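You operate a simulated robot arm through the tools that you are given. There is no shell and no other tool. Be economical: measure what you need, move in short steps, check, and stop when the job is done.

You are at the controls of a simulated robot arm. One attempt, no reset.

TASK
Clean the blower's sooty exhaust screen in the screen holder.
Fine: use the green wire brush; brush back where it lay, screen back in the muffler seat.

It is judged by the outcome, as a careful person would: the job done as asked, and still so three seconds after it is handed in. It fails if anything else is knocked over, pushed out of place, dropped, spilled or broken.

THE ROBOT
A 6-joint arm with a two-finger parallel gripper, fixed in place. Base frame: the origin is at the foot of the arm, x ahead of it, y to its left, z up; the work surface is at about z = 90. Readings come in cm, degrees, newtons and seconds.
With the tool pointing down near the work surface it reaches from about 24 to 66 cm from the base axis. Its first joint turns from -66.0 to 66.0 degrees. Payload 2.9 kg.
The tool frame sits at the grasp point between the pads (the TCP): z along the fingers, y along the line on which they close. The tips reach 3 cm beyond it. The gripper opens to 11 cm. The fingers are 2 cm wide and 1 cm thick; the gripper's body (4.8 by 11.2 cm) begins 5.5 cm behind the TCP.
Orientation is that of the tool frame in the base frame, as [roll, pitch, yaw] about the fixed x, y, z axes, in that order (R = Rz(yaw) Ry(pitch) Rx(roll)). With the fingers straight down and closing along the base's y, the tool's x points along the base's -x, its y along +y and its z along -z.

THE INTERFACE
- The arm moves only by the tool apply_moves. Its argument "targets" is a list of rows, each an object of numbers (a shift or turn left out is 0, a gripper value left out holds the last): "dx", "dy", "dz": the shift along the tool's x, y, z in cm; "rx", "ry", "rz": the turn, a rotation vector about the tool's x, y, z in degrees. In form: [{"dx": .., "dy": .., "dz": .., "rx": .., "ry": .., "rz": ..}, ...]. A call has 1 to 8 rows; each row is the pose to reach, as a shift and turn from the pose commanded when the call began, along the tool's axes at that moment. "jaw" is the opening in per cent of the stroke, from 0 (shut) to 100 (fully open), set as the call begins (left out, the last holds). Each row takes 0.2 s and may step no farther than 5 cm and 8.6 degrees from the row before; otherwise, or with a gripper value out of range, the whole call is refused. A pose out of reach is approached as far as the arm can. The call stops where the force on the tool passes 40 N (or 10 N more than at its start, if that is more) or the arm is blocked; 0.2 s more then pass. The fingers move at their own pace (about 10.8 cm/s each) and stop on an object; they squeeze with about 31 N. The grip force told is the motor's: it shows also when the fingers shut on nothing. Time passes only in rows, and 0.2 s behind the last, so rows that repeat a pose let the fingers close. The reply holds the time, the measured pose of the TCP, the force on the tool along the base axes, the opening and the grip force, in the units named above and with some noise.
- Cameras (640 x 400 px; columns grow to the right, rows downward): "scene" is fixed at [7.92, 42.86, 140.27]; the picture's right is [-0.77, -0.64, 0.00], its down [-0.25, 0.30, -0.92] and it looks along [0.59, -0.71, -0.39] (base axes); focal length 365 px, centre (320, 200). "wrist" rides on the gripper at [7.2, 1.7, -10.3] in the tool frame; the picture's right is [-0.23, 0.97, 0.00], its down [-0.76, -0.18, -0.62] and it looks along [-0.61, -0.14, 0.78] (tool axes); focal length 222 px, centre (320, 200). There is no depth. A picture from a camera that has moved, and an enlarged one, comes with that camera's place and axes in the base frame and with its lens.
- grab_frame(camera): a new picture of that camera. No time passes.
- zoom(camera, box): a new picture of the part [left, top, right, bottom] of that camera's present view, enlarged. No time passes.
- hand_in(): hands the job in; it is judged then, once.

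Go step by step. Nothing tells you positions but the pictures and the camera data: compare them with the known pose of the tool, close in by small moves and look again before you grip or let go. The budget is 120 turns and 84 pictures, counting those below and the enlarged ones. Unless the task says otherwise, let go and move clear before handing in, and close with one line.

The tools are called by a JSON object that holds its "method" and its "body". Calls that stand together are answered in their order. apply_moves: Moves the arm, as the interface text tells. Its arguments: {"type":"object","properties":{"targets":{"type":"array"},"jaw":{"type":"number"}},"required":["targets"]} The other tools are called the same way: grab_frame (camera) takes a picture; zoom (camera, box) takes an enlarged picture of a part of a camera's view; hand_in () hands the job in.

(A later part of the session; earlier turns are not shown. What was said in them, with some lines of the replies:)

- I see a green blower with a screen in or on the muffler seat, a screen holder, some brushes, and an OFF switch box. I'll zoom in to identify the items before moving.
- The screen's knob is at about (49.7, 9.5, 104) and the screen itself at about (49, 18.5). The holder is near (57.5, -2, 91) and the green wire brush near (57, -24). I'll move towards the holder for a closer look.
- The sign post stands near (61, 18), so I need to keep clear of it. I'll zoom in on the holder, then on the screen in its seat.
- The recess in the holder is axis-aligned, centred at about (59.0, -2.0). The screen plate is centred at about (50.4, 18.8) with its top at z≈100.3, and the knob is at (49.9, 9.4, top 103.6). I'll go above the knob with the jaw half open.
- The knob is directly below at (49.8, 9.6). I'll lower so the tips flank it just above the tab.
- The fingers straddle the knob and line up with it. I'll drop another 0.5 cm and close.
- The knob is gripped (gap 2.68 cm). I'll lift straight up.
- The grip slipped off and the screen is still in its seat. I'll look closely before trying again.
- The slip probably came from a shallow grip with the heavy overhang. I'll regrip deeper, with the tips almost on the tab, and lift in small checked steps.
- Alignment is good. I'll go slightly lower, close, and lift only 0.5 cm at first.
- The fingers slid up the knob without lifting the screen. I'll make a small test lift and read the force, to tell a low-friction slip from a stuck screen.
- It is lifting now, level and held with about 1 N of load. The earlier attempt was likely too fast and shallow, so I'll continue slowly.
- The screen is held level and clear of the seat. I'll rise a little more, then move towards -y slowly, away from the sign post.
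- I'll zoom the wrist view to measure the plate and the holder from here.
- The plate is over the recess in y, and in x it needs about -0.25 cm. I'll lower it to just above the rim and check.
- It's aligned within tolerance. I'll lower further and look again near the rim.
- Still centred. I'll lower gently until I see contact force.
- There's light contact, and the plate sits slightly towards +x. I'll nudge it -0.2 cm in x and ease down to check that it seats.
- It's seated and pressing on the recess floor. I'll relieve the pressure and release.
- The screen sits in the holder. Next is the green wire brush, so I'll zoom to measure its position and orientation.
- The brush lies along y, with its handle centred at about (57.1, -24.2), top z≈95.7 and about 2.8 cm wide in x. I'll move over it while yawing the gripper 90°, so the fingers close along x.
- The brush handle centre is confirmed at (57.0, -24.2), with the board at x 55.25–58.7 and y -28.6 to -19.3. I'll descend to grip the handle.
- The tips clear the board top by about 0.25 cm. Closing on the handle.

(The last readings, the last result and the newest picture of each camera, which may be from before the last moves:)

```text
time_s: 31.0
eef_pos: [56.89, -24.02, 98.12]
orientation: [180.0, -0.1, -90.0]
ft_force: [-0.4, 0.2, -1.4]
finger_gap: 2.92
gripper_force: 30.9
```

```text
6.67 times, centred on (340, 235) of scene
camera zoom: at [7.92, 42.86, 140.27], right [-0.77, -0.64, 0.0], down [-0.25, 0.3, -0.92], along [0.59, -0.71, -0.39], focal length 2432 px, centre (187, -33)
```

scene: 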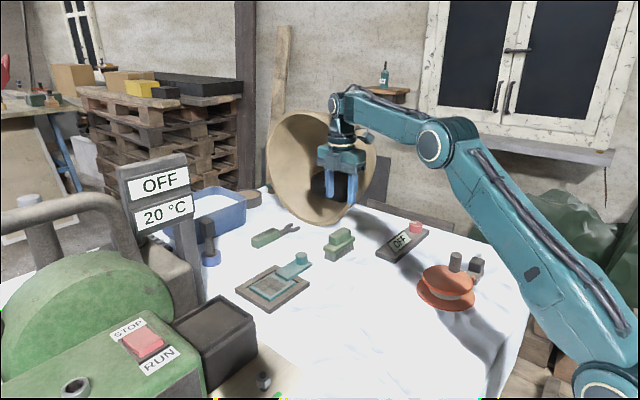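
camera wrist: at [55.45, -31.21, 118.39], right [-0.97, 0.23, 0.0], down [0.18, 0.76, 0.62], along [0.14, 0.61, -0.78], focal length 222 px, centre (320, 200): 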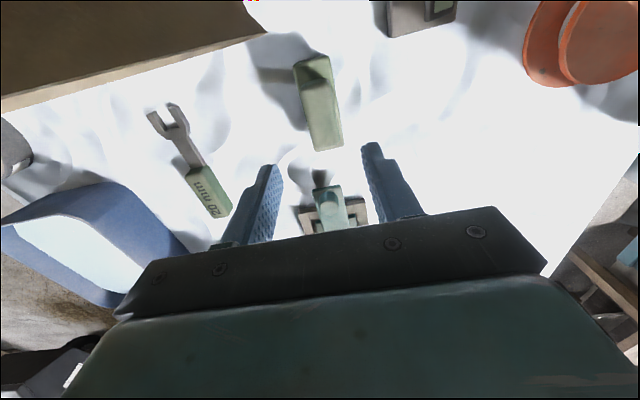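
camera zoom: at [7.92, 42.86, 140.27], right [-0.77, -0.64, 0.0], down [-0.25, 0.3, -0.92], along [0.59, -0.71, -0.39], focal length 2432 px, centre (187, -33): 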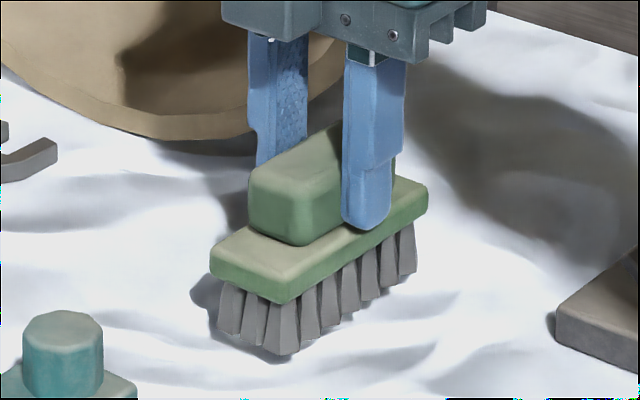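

The brush is firmly held. I'll raise it and carry it over the screen, towards centre y≈0.4, clear of the tab.

{"method": "apply_moves", "body": {"targets": [{"dz": -2}, {"dz": -4}, {"dz": -6.5}, {"dz": -7, "dx": -1.5}, {"dz": -7, "dx": -4}, {"dz": -7, "dx": -7}, {"dz": -7, "dx": -10}, {"dz": -7, "dx": -13}]}}

{"method": "apply_moves", "body": {"targets": [{"dx": -3}, {"dx": -6, "dy": -0.5}, {"dx": -9, "dy": -1}, {"dx": -10.7, "dy": -1.5}, {"dx": -11.4, "dy": -2}, {"dx": -11.4, "dy": -2}]}}

{"method": "grab_frame", "body": {"camera": "wrist"}}

{"method": "zoom", "body": {"camera": "scene", "box": [210, 190, 350, 320]}}

```text
time_s: 32.8
eef_pos: [56.88, -10.79, 105.09]
orientation: [179.9, 0.0, -89.9]
ft_force: [0.2, -0.5, -1.5]
finger_gap: 2.97
gripper_force: 31.3
```

```text
time_s: 34.2
eef_pos: [59.13, 0.46, 105.25]
orientation: [-180.0, 0.0, -90.1]
ft_force: [0.2, 0.6, -1.0]
finger_gap: 2.98
gripper_force: 31.2
```

```text
37 pictures are left
camera wrist: at [57.4, -6.76, 115.59], right [-0.97, 0.23, 0.0], down [0.18, 0.76, 0.62], along [0.14, 0.61, -0.78], focal length 222 px, centre (320, 200)
```

wrist: 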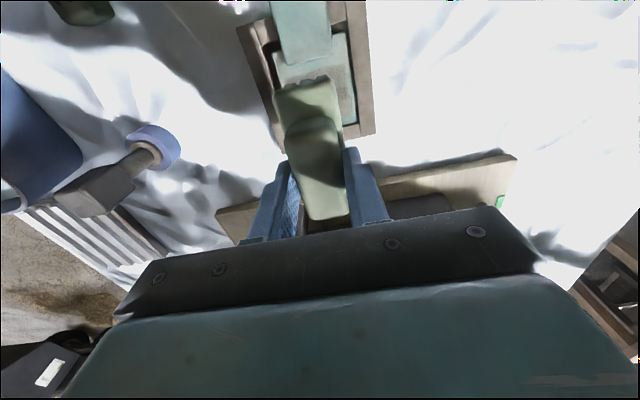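

```text
3.08 times, centred on (280, 255) of scene
camera zoom: at [7.92, 42.86, 140.27], right [-0.77, -0.64, 0.0], down [-0.25, 0.3, -0.92], along [0.59, -0.71, -0.39], focal length 1123 px, centre (443, 31)
```

zoom: 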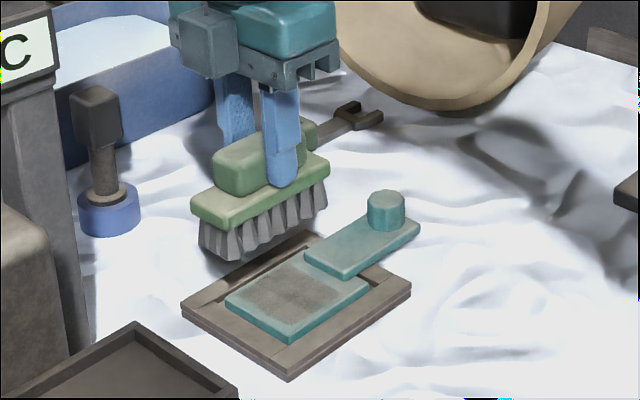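

I'll lower to just above the screen and check the clearance to the tab.

{"method": "apply_moves", "body": {"targets": [{"dz": 2}, {"dz": 4}, {"dz": 5.5}, {"dz": 6.3}]}}

{"method": "zoom", "body": {"camera": "scene", "box": [220, 220, 340, 320]}}

{"method": "zoom", "body": {"camera": "wrist", "box": [220, 0, 400, 150]}}

```text
time_s: 35.2
eef_pos: [58.91, 0.38, 98.75]
orientation: [-179.9, 0.1, -90.0]
ft_force: [-0.7, -0.4, -1.5]
finger_gap: 2.96
gripper_force: 31.2
```

```text
4.00 times, centred on (280, 270) of scene
camera zoom: at [7.92, 42.86, 140.27], right [-0.77, -0.64, 0.0], down [-0.25, 0.3, -0.92], along [0.59, -0.71, -0.39], focal length 1459 px, centre (480, -80)
```

zoom: 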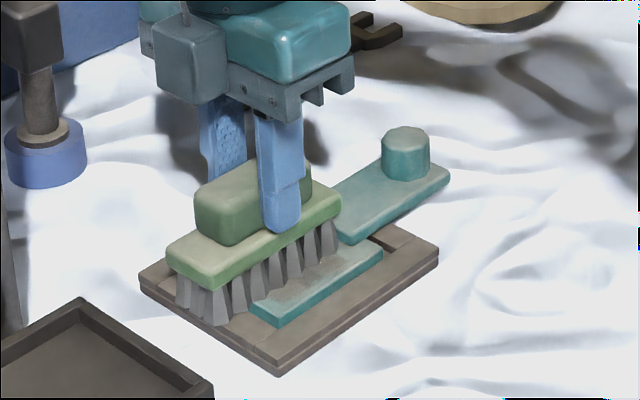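

```text
2.67 times, centred on (310, 75) of wrist
camera zoom: at [57.22, -6.88, 109.06], right [-0.97, 0.23, 0.0], down [0.18, 0.76, 0.62], along [0.14, 0.61, -0.78], focal length 592 px, centre (347, 533)
```

zoom: 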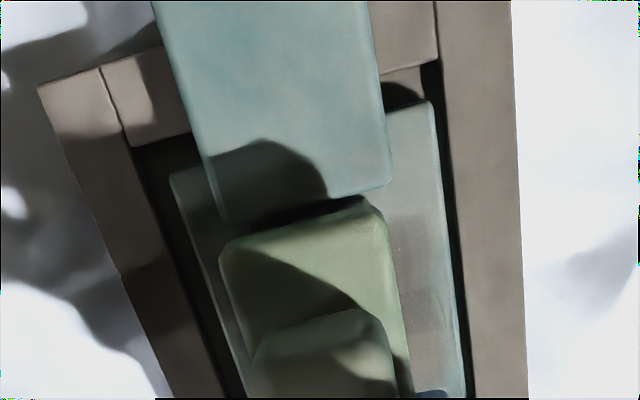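

The bristles are slightly close to the tab, so I'll shift +0.5 cm in y. Then I'll lower to light contact.

{"method": "apply_moves", "body": {"targets": [{"dx": -0.5}, {"dx": -0.5, "dz": 0.2}, {"dx": -0.5, "dz": 0.4}, {"dx": -0.5, "dz": 0.6}]}}

{"method": "zoom", "body": {"camera": "scene", "box": [220, 220, 340, 320]}}

```text
time_s: 36.2
eef_pos: [58.92, 0.86, 98.41]
orientation: [-179.5, 0.0, -89.9]
ft_force: [-5.3, 1.3, 28.5]
finger_gap: 2.96
gripper_force: 31.1
```

```text
4.00 times, centred on (280, 270) of scene
camera zoom: at [7.85, 42.87, 140.27], right [-0.77, -0.64, 0.0], down [-0.25, 0.3, -0.92], along [0.59, -0.71, -0.39], focal length 1459 px, centre (480, -80)
```

zoom: 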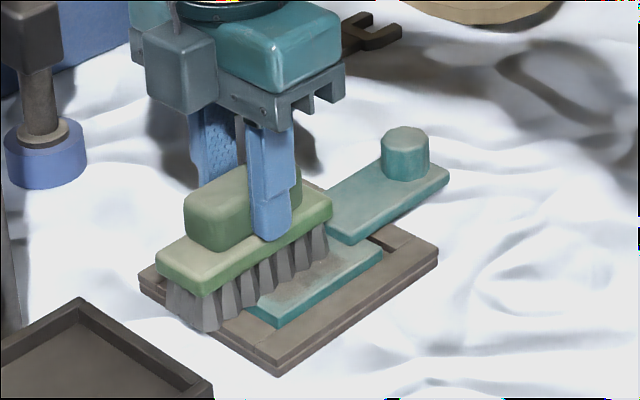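

That's too firm (28 N). I'll ease off to light contact, then brush with short strokes along x.

{"method": "apply_moves", "body": {"targets": [{"dz": -0.2}, {"dz": -0.2, "dy": 0.6}, {"dz": -0.2, "dy": 1.2}, {"dz": -0.2, "dy": 1.8}, {"dz": -0.2, "dy": 1.2}, {"dz": -0.2, "dy": 0.6}, {"dz": -0.2, "dy": 0}, {"dz": -0.2, "dy": 0}]}}

{"method": "zoom", "body": {"camera": "scene", "box": [220, 220, 340, 320]}}

```text
time_s: 38.0
eef_pos: [58.82, 0.94, 98.47]
orientation: [179.9, -0.1, -89.9]
ft_force: [-6.2, -2.5, 20.0]
finger_gap: 2.98
gripper_force: 31.0
```

```text
4.00 times, centred on (280, 270) of scene
camera zoom: at [7.86, 42.86, 140.28], right [-0.77, -0.64, 0.0], down [-0.25, 0.3, -0.92], along [0.59, -0.71, -0.39], focal length 1459 px, centre (480, -80)
```

zoom: 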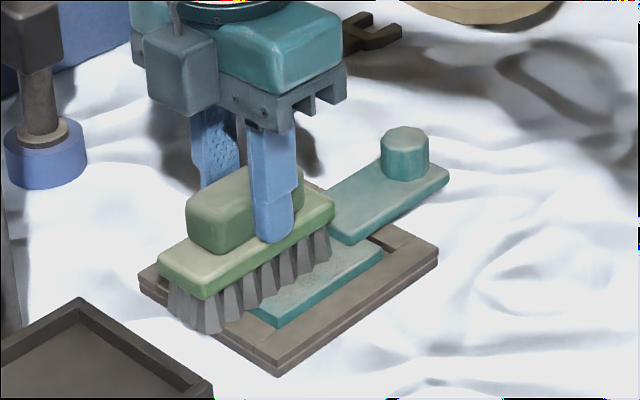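

The near half of the soot is coming off and the holder hasn't moved. Now the far half, with a little less pressure.

{"method": "apply_moves", "body": {"targets": [{"dz": -0.12}, {"dz": -0.12, "dy": -0.6}, {"dz": -0.12, "dy": -1.2}, {"dz": -0.12, "dy": -1.8}, {"dz": -0.12, "dy": -2.3}, {"dz": -0.12, "dy": -1.6}, {"dz": -0.12, "dy": -0.8}, {"dz": -0.12, "dy": 0}]}}

{"method": "apply_moves", "body": {"targets": [{"dy": 0.7}, {"dy": 1.4}, {"dy": 2.0}, {"dy": 1.0}, {"dy": 0}, {"dy": -1}, {"dy": -2}, {"dy": -2.3}]}}

{"method": "apply_moves", "body": {"targets": [{"dy": 0.8}, {"dy": 1.6}, {"dy": 2.3, "dz": -0.2}, {"dy": 2.3, "dz": -2}, {"dy": 2.3, "dz": -5}, {"dy": 2.3, "dz": -7}]}}

{"method": "grab_frame", "body": {"camera": "wrist"}}

{"method": "zoom", "body": {"camera": "scene", "box": [220, 220, 340, 320]}}

```text
time_s: 39.8
eef_pos: [58.85, 0.76, 98.53]
orientation: [-179.9, 0.1, -90.0]
ft_force: [-0.3, -0.4, -2.5]
finger_gap: 2.95
gripper_force: 31.2
```

```text
time_s: 41.6
eef_pos: [61.17, 0.64, 98.62]
orientation: [-180.0, 0.0, -90.0]
ft_force: [-1.7, -0.6, 5.5]
finger_gap: 2.97
gripper_force: 30.6
```

```text
time_s: 43.0
eef_pos: [58.9, 0.89, 105.42]
orientation: [-179.9, 0.0, -90.0]
ft_force: [-0.3, 0.0, -1.5]
finger_gap: 2.96
gripper_force: 31.2
```

```text
31 pictures are left
camera wrist: at [57.25, -6.31, 115.7], right [-0.97, 0.23, 0.0], down [0.18, 0.76, 0.62], along [0.14, 0.61, -0.78], focal length 222 px, centre (320, 200)
```

wrist: 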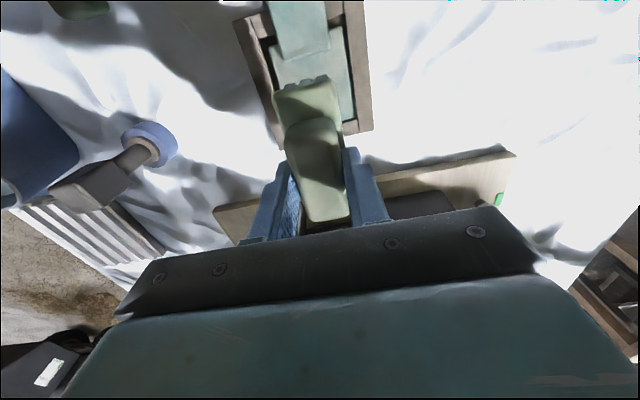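

```text
4.00 times, centred on (280, 270) of scene
camera zoom: at [7.92, 42.86, 140.27], right [-0.77, -0.64, 0.0], down [-0.25, 0.3, -0.92], along [0.59, -0.71, -0.39], focal length 1459 px, centre (480, -80)
```

zoom: 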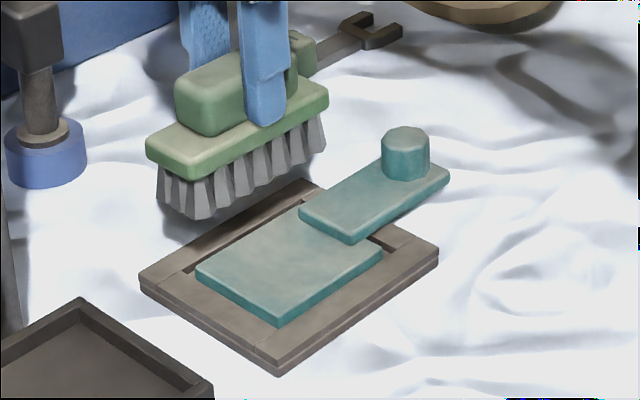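

The screen looks clean. I'll check it in detail before putting the brush back.

{"method": "zoom", "body": {"camera": "scene", "box": [260, 265, 320, 305]}}

```text
10.00 times, centred on (290, 285) of scene
camera zoom: at [7.92, 42.86, 140.27], right [-0.77, -0.64, 0.0], down [-0.25, 0.3, -0.92], along [0.59, -0.71, -0.39], focal length 3649 px, centre (620, -650)
```

zoom: 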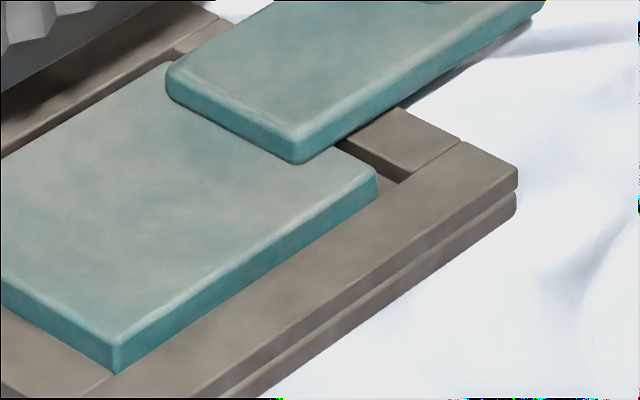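

The screen is clean. I'll carry the brush back to where it lay.

{"method": "apply_moves", "body": {"targets": [{"dx": 1.5}, {"dx": 4}, {"dx": 7}, {"dx": 10, "dy": 0.5}, {"dx": 13, "dy": 1}, {"dx": 16, "dy": 1.5}, {"dx": 19, "dy": 2}, {"dx": 22, "dy": 2}]}}

{"method": "apply_moves", "body": {"targets": [{"dx": 2}, {"dx": 2.9, "dz": 1}, {"dx": 2.9, "dz": 3}, {"dx": 2.9, "dz": 5}, {"dx": 2.9, "dz": 6.5}, {"dx": 2.9, "dz": 7.2}]}}

{"method": "zoom", "body": {"camera": "scene", "box": [300, 205, 380, 265]}}

```text
time_s: 44.8
eef_pos: [56.82, -20.97, 105.6]
orientation: [-180.0, 0.0, -90.0]
ft_force: [-0.6, -0.1, -1.0]
finger_gap: 2.97
gripper_force: 30.9
```

```text
time_s: 46.2
eef_pos: [56.91, -23.86, 98.15]
orientation: [-179.9, -0.1, -90.1]
ft_force: [0.3, -0.5, -0.7]
finger_gap: 2.97
gripper_force: 30.9
```

```text
6.67 times, centred on (340, 235) of scene
camera zoom: at [7.92, 42.86, 140.27], right [-0.77, -0.64, 0.0], down [-0.25, 0.3, -0.92], along [0.59, -0.71, -0.39], focal length 2432 px, centre (187, -33)
```

zoom: 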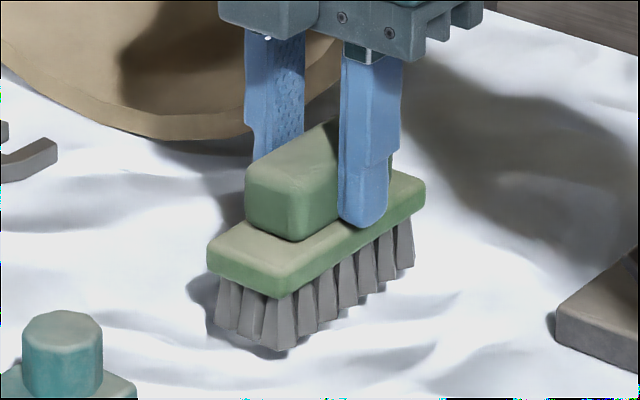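

Matches the lift picture within about 0.2 cm. I'll correct and set it down gently.

{"method": "apply_moves", "body": {"targets": [{"dx": 0.17, "dz": 0.5}, {"dx": 0.17, "dz": 0.9}, {"dx": 0.17, "dz": 1.2}, {"dx": 0.17, "dz": 1.4}]}}

{"method": "zoom", "body": {"camera": "scene", "box": [300, 205, 380, 265]}}

```text
time_s: 47.2
eef_pos: [56.91, -24.18, 96.81]
orientation: [-180.0, 0.0, -90.1]
ft_force: [0.6, 0.5, -1.4]
finger_gap: 2.96
gripper_force: 30.7
```

```text
6.67 times, centred on (340, 235) of scene
camera zoom: at [7.92, 42.86, 140.27], right [-0.77, -0.64, 0.0], down [-0.25, 0.3, -0.92], along [0.59, -0.71, -0.39], focal length 2432 px, centre (187, -33)
```

zoom: 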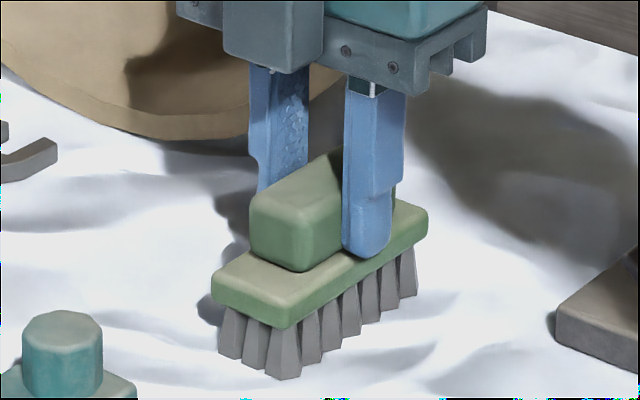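

{"method": "apply_moves", "body": {"targets": [{"dx": -0.1, "dz": 0.1}, {"dx": -0.1, "dz": 0.15}]}}

{"method": "apply_moves", "body": {"targets": [{}, {}, {}, {"dz": -1}, {"dz": -3}, {"dz": -6}, {"dz": -9}, {"dz": -11}], "jaw": 50}}

{"method": "zoom", "body": {"camera": "scene", "box": [230, 200, 390, 320]}}

```text
time_s: 47.8
eef_pos: [56.93, -24.06, 96.74]
orientation: [-179.9, 0.0, -90.0]
ft_force: [1.1, -0.6, 2.5]
finger_gap: 2.98
gripper_force: 30.7
```

```text
time_s: 49.6
eef_pos: [56.95, -24.03, 108.04]
orientation: [180.0, 0.0, -90.0]
ft_force: [-0.1, 0.1, -0.1]
finger_gap: 5.47
gripper_force: 0.0
```

```text
3.33 times, centred on (310, 260) of scene
camera zoom: at [7.92, 42.86, 140.27], right [-0.77, -0.64, 0.0], down [-0.25, 0.3, -0.92], along [0.59, -0.71, -0.39], focal length 1216 px, centre (353, 0)
```

zoom: 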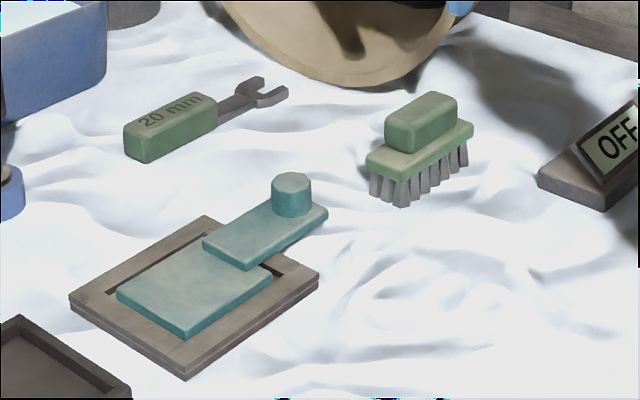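

The brush is standing where it lay. I'll rotate back to the original yaw and go above the knob.

{"method": "apply_moves", "body": {"targets": [{"rz": 8.5}, {"rz": 17, "dx": -2}, {"rz": 25.5, "dx": -4}, {"rz": 34, "dx": -6}, {"rz": 42.5, "dx": -8}, {"rz": 51, "dx": -10}, {"rz": 59.5, "dx": -12, "dy": -0.8}, {"rz": 68, "dx": -12.6, "dy": -1.55}], "jaw": 45}}

{"method": "apply_moves", "body": {"targets": [{"rz": 7.5}, {"rz": 15}, {"rz": 22}, {"rz": 22}]}}

{"method": "zoom", "body": {"camera": "wrist", "box": [280, 0, 520, 180]}}

```text
time_s: 51.4
eef_pos: [58.47, -11.57, 107.86]
orientation: [179.9, 0.0, -158.1]
ft_force: [0.3, -1.2, 0.4]
finger_gap: 4.97
gripper_force: 0.1
```

```text
time_s: 52.4
eef_pos: [58.52, -11.51, 107.77]
orientation: [-179.9, 0.0, 180.0]
ft_force: [0.2, 0.0, 0.4]
finger_gap: 4.94
gripper_force: 0.1
```

```text
2.22 times, centred on (400, 90) of wrist
camera zoom: at [51.26, -9.71, 118.16], right [0.23, 0.97, 0.0], down [0.76, -0.18, 0.62], along [0.61, -0.14, -0.78], focal length 494 px, centre (142, 444)
```

zoom: 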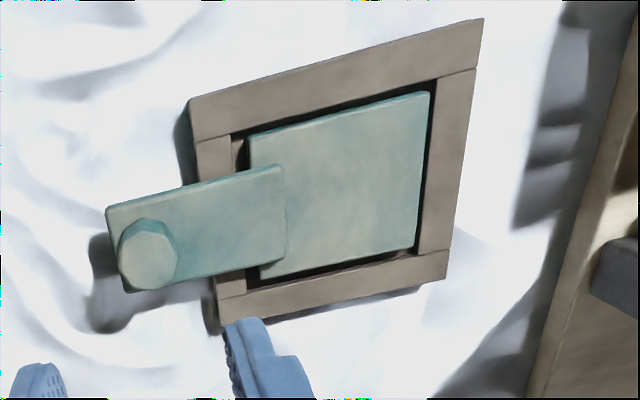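

The knob is at about (58.7, -11.25). I'll descend around it.

{"method": "apply_moves", "body": {"targets": [{"dx": -0.15, "dy": 0.25, "dz": 3}, {"dx": -0.15, "dy": 0.25, "dz": 6}, {"dx": -0.15, "dy": 0.25, "dz": 9}, {"dx": -0.15, "dy": 0.25, "dz": 11}, {"dx": -0.15, "dy": 0.25, "dz": 11.9}, {"dx": -0.15, "dy": 0.25, "dz": 11.9}]}}

{"method": "zoom", "body": {"camera": "wrist", "box": [240, 60, 440, 220]}}

{"method": "zoom", "body": {"camera": "scene", "box": [230, 220, 350, 320]}}

```text
time_s: 53.8
eef_pos: [58.6, -11.28, 95.83]
orientation: [180.0, 0.0, -180.0]
ft_force: [0.0, 0.5, 0.9]
finger_gap: 4.96
gripper_force: 0.1
```

```text
2.50 times, centred on (340, 140) of wrist
camera zoom: at [51.45, -9.52, 106.22], right [0.23, 0.97, 0.0], down [0.76, -0.18, 0.62], along [0.61, -0.14, -0.78], focal length 555 px, centre (270, 350)
```

zoom: 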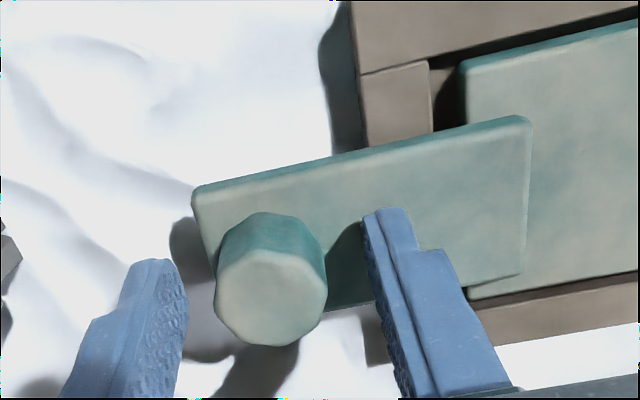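

```text
4.00 times, centred on (290, 270) of scene
camera zoom: at [7.92, 42.86, 140.27], right [-0.77, -0.64, 0.0], down [-0.25, 0.3, -0.92], along [0.59, -0.71, -0.39], focal length 1459 px, centre (440, -80)
```

zoom: 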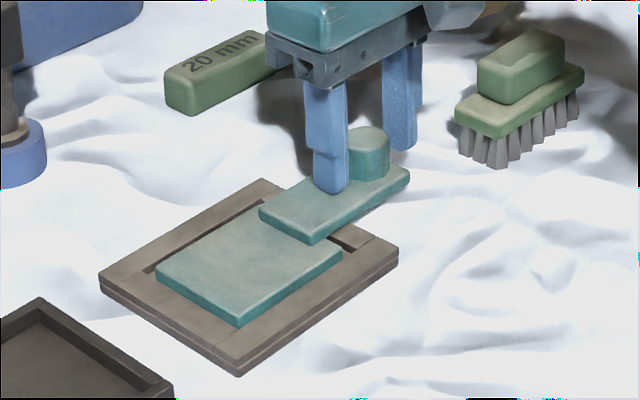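

Same view as the successful grip. I'll close and lift slowly.

{"method": "apply_moves", "body": {"targets": [{"dz": 0.12}, {"dz": 0.12}]}}

{"method": "apply_moves", "body": {"targets": [{}, {}, {}, {}, {}], "jaw": 0}}

{"method": "apply_moves", "body": {"targets": [{"dz": -0.15}, {"dz": -0.3}, {"dz": -0.5}, {"dz": -0.8}, {"dz": -1.1}, {"dz": -1.4}, {"dz": -1.7}, {"dz": -2.0}]}}

{"method": "zoom", "body": {"camera": "scene", "box": [230, 220, 350, 320]}}

```text
time_s: 54.4
eef_pos: [58.63, -11.29, 95.8]
orientation: [-179.9, 0.1, -179.9]
ft_force: [0.4, -0.5, 1.4]
finger_gap: 4.92
gripper_force: 0.0
```

```text
time_s: 55.6
eef_pos: [58.69, -11.4, 95.75]
orientation: [-179.9, 0.1, 180.0]
ft_force: [-0.9, 3.7, 9.4]
finger_gap: 2.7
gripper_force: 31.2
```

```text
time_s: 57.4
eef_pos: [58.71, -11.19, 97.74]
orientation: [179.9, 0.0, -180.0]
ft_force: [-0.2, 0.3, -0.8]
finger_gap: 2.66
gripper_force: 31.4
```

```text
4.00 times, centred on (290, 270) of scene
camera zoom: at [7.92, 42.86, 140.27], right [-0.77, -0.64, 0.0], down [-0.25, 0.3, -0.92], along [0.59, -0.71, -0.39], focal length 1459 px, centre (440, -80)
```

zoom: 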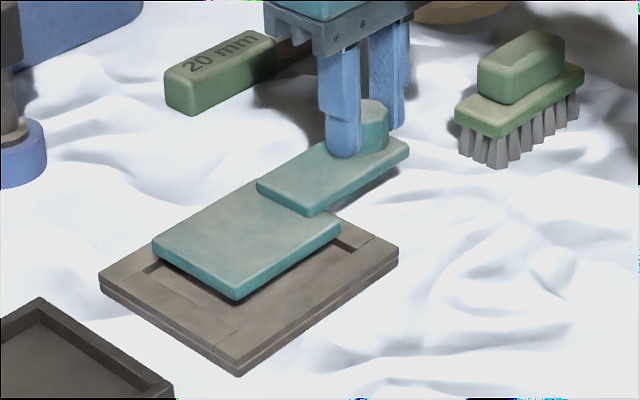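

Lifted cleanly. I'll raise and retrace the path towards the muffler seat, staying clear of the sign.

{"method": "apply_moves", "body": {"targets": [{"dz": -1}, {"dz": -2.5}, {"dz": -4.5}, {"dz": -6.5}, {"dz": -8.5}, {"dz": -10.5}, {"dz": -12}, {"dz": -12.3, "dx": 0.5}]}}

{"method": "apply_moves", "body": {"targets": [{"dx": 1, "dy": 1}, {"dx": 2.5, "dy": 2.5}, {"dx": 4.5, "dy": 4.5}, {"dx": 6.5, "dy": 6.5}, {"dx": 7.6, "dy": 8.5}, {"dx": 8.1, "dy": 10.5}, {"dx": 8.1, "dy": 12.5}, {"dx": 8.1, "dy": 13.5}]}}

{"method": "apply_moves", "body": {"targets": [{"dy": 1}, {"dy": 2.5}, {"dy": 4}, {"dy": 5.5}, {"dy": 6.5}, {"dy": 7.0}, {"dy": 7.0}]}}

{"method": "grab_frame", "body": {"camera": "scene"}}

{"method": "zoom", "body": {"camera": "wrist", "box": [280, 0, 560, 175]}}

```text
time_s: 59.2
eef_pos: [58.08, -11.31, 110.15]
orientation: [-180.0, 0.0, -180.0]
ft_force: [0.0, 0.2, -1.5]
finger_gap: 2.66
gripper_force: 30.7
```

```text
time_s: 61.0
eef_pos: [50.14, 2.56, 110.06]
orientation: [-180.0, 0.0, 179.9]
ft_force: [-1.2, 0.3, 0.0]
finger_gap: 2.66
gripper_force: 31.3
```

```text
time_s: 62.6
eef_pos: [50.05, 9.21, 110.08]
orientation: [-180.0, -0.1, -180.0]
ft_force: [-0.6, -0.7, -0.8]
finger_gap: 2.66
gripper_force: 31.2
```

```text
21 pictures are left
```

scene: 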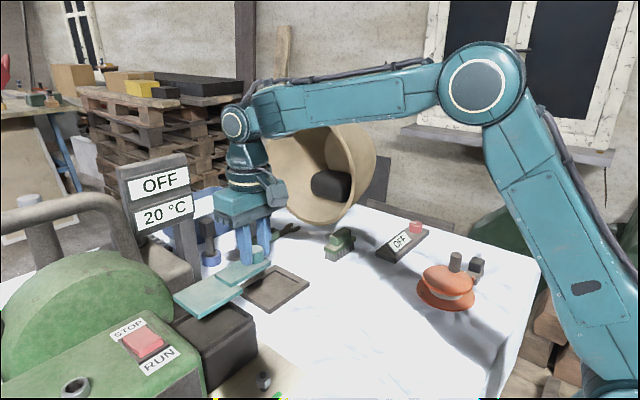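

```text
2.29 times, centred on (420, 88) of wrist
camera zoom: at [42.77, 11.01, 120.42], right [0.23, 0.97, 0.0], down [0.76, -0.18, 0.62], along [0.61, -0.14, -0.78], focal length 508 px, centre (91, 457)
```

zoom: 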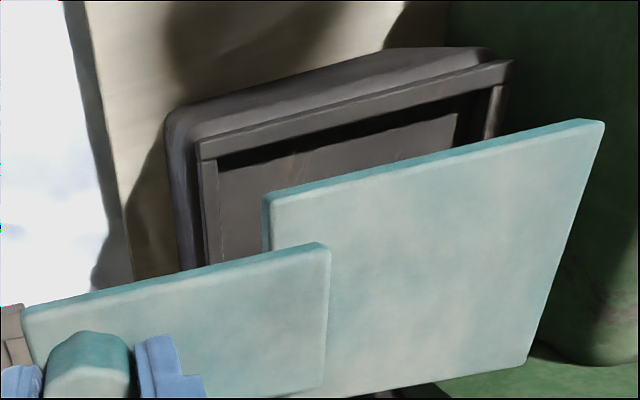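

The plate is nearly over the seat, needing about +0.2 cm in x and +0.15 in y. I'll correct, lower to just above the rim and check.

{"method": "apply_moves", "body": {"targets": [{"dx": -0.2, "dy": 0.15, "dz": 0.4}, {"dx": -0.2, "dy": 0.15, "dz": 1.2}, {"dx": -0.2, "dy": 0.15, "dz": 2.2}, {"dx": -0.2, "dy": 0.15, "dz": 3}, {"dx": -0.2, "dy": 0.15, "dz": 3.4}]}}

{"method": "zoom", "body": {"camera": "scene", "box": [160, 250, 280, 350]}}

{"method": "zoom", "body": {"camera": "wrist", "box": [340, 0, 580, 175]}}

```text
time_s: 63.8
eef_pos: [50.17, 9.49, 106.66]
orientation: [179.9, -0.1, 180.0]
ft_force: [0.7, -0.6, -1.6]
finger_gap: 2.66
gripper_force: 31.7
```

```text
4.00 times, centred on (220, 300) of scene
camera zoom: at [7.92, 42.86, 140.27], right [-0.77, -0.64, 0.0], down [-0.25, 0.3, -0.92], along [0.59, -0.71, -0.39], focal length 1459 px, centre (720, -200)
```

zoom: 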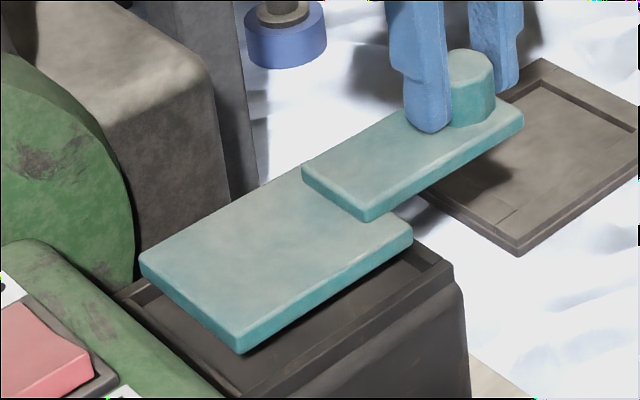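

```text
2.29 times, centred on (460, 88) of wrist
camera zoom: at [42.95, 11.16, 116.96], right [0.23, 0.97, 0.0], down [0.76, -0.18, 0.62], along [0.61, -0.14, -0.78], focal length 508 px, centre (0, 457)
```

zoom: 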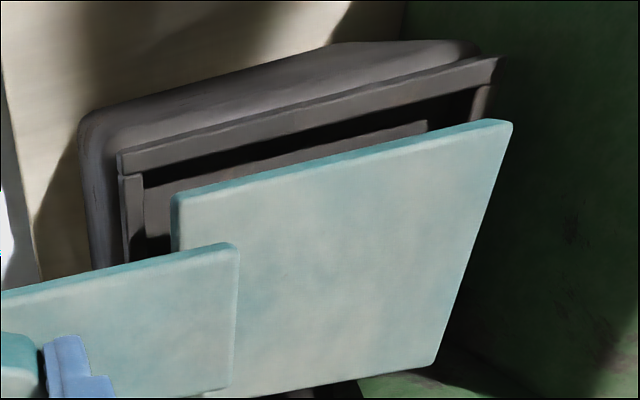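

Alignment matches the original seated position. Lowering in small steps.

{"method": "apply_moves", "body": {"targets": [{"dz": 0.3}, {"dz": 0.6}, {"dz": 0.9}, {"dz": 1.2}, {"dz": 1.4}]}}

{"method": "zoom", "body": {"camera": "scene", "box": [160, 250, 280, 350]}}

{"method": "zoom", "body": {"camera": "wrist", "box": [340, 0, 580, 175]}}

```text
time_s: 65.0
eef_pos: [50.2, 9.25, 105.22]
orientation: [179.9, -0.1, 179.9]
ft_force: [0.1, -0.2, 0.3]
finger_gap: 2.66
gripper_force: 31.1
```

```text
4.00 times, centred on (220, 300) of scene
camera zoom: at [7.92, 42.86, 140.27], right [-0.77, -0.64, 0.0], down [-0.25, 0.3, -0.92], along [0.59, -0.71, -0.39], focal length 1459 px, centre (720, -200)
```

zoom: 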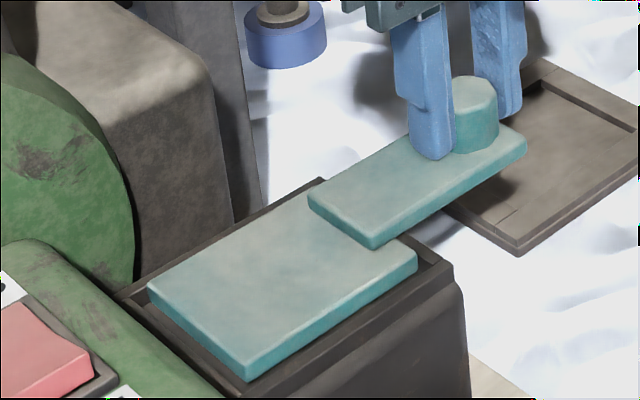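

```text
2.29 times, centred on (460, 88) of wrist
camera zoom: at [43.01, 11.0, 115.49], right [0.23, 0.97, 0.0], down [0.76, -0.18, 0.62], along [0.61, -0.14, -0.78], focal length 508 px, centre (0, 457)
```

zoom: 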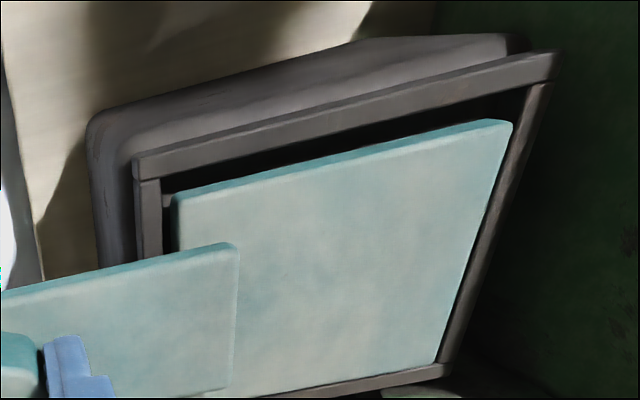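

{"method": "apply_moves", "body": {"targets": [{"dx": 0.1, "dy": 0.1, "dz": 0.2}, {"dx": 0.1, "dy": 0.1, "dz": 0.4}, {"dx": 0.1, "dy": 0.1, "dz": 0.6}, {"dx": 0.1, "dy": 0.1, "dz": 0.7}]}}

{"method": "zoom", "body": {"camera": "scene", "box": [160, 250, 280, 350]}}

{"method": "zoom", "body": {"camera": "wrist", "box": [340, 0, 580, 175]}}

```text
time_s: 66.0
eef_pos: [50.08, 9.5, 104.65]
orientation: [-180.0, 0.2, 180.0]
ft_force: [-0.2, -2.7, 6.5]
finger_gap: 2.67
gripper_force: 31.2
```

```text
4.00 times, centred on (220, 300) of scene
camera zoom: at [7.91, 42.85, 140.27], right [-0.77, -0.64, 0.0], down [-0.25, 0.3, -0.92], along [0.59, -0.71, -0.39], focal length 1459 px, centre (720, -200)
```

zoom: 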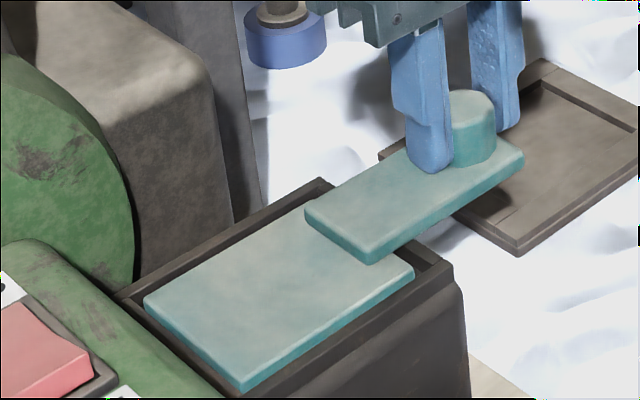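

```text
2.29 times, centred on (460, 88) of wrist
camera zoom: at [42.86, 11.29, 115.0], right [0.23, 0.97, 0.0], down [0.76, -0.18, 0.62], along [0.61, -0.14, -0.78], focal length 508 px, centre (0, 457)
```

zoom: 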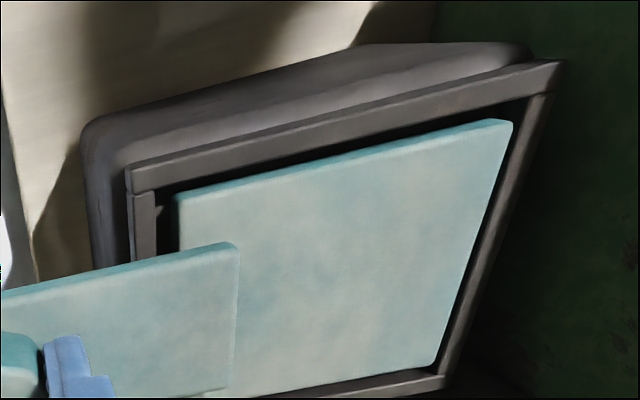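

The plate is seated in the muffler with gaps all round and 6 N of contact. I'll relieve, release and rise clear.

{"method": "apply_moves", "body": {"targets": [{"dz": -0.1}, {"dz": -0.1}]}}

{"method": "apply_moves", "body": {"targets": [{}, {}, {}, {"dz": -1}, {"dz": -3}, {"dz": -6}, {"dz": -9}, {"dz": -12, "dy": -2}], "jaw": 45}}

{"method": "apply_moves", "body": {"targets": [{"dy": -3}, {"dy": -6, "dx": 2}, {"dy": -9, "dx": 4}, {"dy": -9, "dx": 4}]}}

{"method": "grab_frame", "body": {"camera": "scene"}}

{"method": "zoom", "body": {"camera": "scene", "box": [160, 250, 280, 350]}}

{"method": "zoom", "body": {"camera": "scene", "box": [230, 190, 500, 320]}}

```text
time_s: 66.6
eef_pos: [50.15, 9.57, 104.62]
orientation: [-179.9, 0.0, -179.9]
ft_force: [-2.2, 1.4, 6.0]
finger_gap: 2.69
gripper_force: 30.6
```

```text
time_s: 68.4
eef_pos: [49.82, 7.37, 116.79]
orientation: [180.0, 0.0, -180.0]
ft_force: [0.0, -0.2, 0.1]
finger_gap: 4.92
gripper_force: 0.0
```

```text
time_s: 69.4
eef_pos: [46.0, -1.36, 116.58]
orientation: [179.9, 0.0, 180.0]
ft_force: [0.3, -0.3, 0.4]
finger_gap: 4.96
gripper_force: 0.0
```

```text
13 pictures are left
```

scene: 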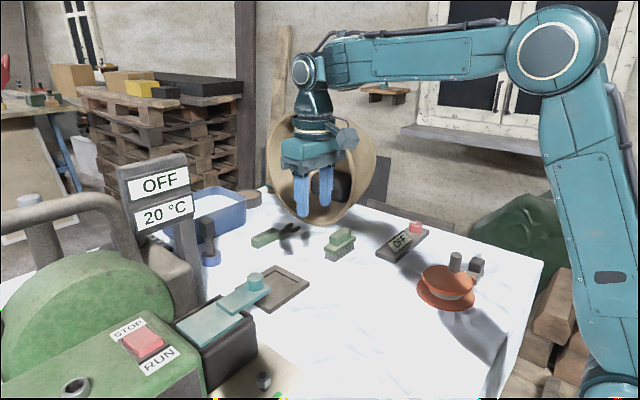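

```text
4.00 times, centred on (220, 300) of scene
camera zoom: at [7.92, 42.86, 140.27], right [-0.77, -0.64, 0.0], down [-0.25, 0.3, -0.92], along [0.59, -0.71, -0.39], focal length 1459 px, centre (720, -200)
```

zoom: 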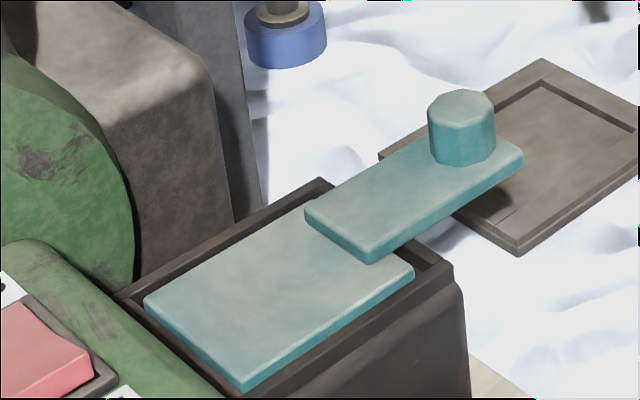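

```text
2.37 times, centred on (365, 255) of scene
camera zoom: at [7.92, 42.86, 140.27], right [-0.77, -0.64, 0.0], down [-0.25, 0.3, -0.92], along [0.59, -0.71, -0.39], focal length 865 px, centre (213, 70)
```

zoom: 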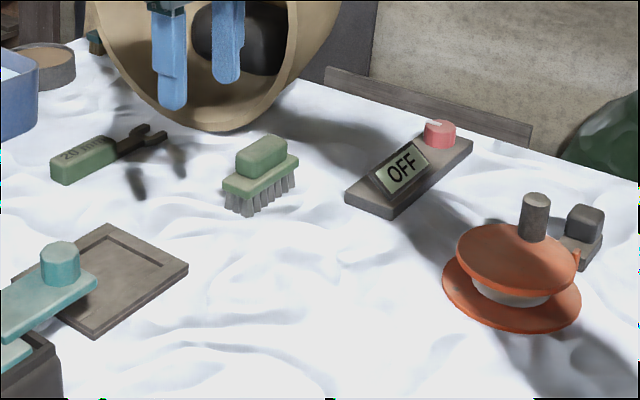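

The screen is clean and back in its muffler seat, the brush is where it lay, nothing else has moved, and the arm is clear. Handing in.

{"method": "hand_in", "body": {}}

```text
The job is handed in.
```

The exhaust screen was brushed clean in the holder with the green wire brush and is back in the muffler seat. The brush is back where it lay, to within a few millimetres.
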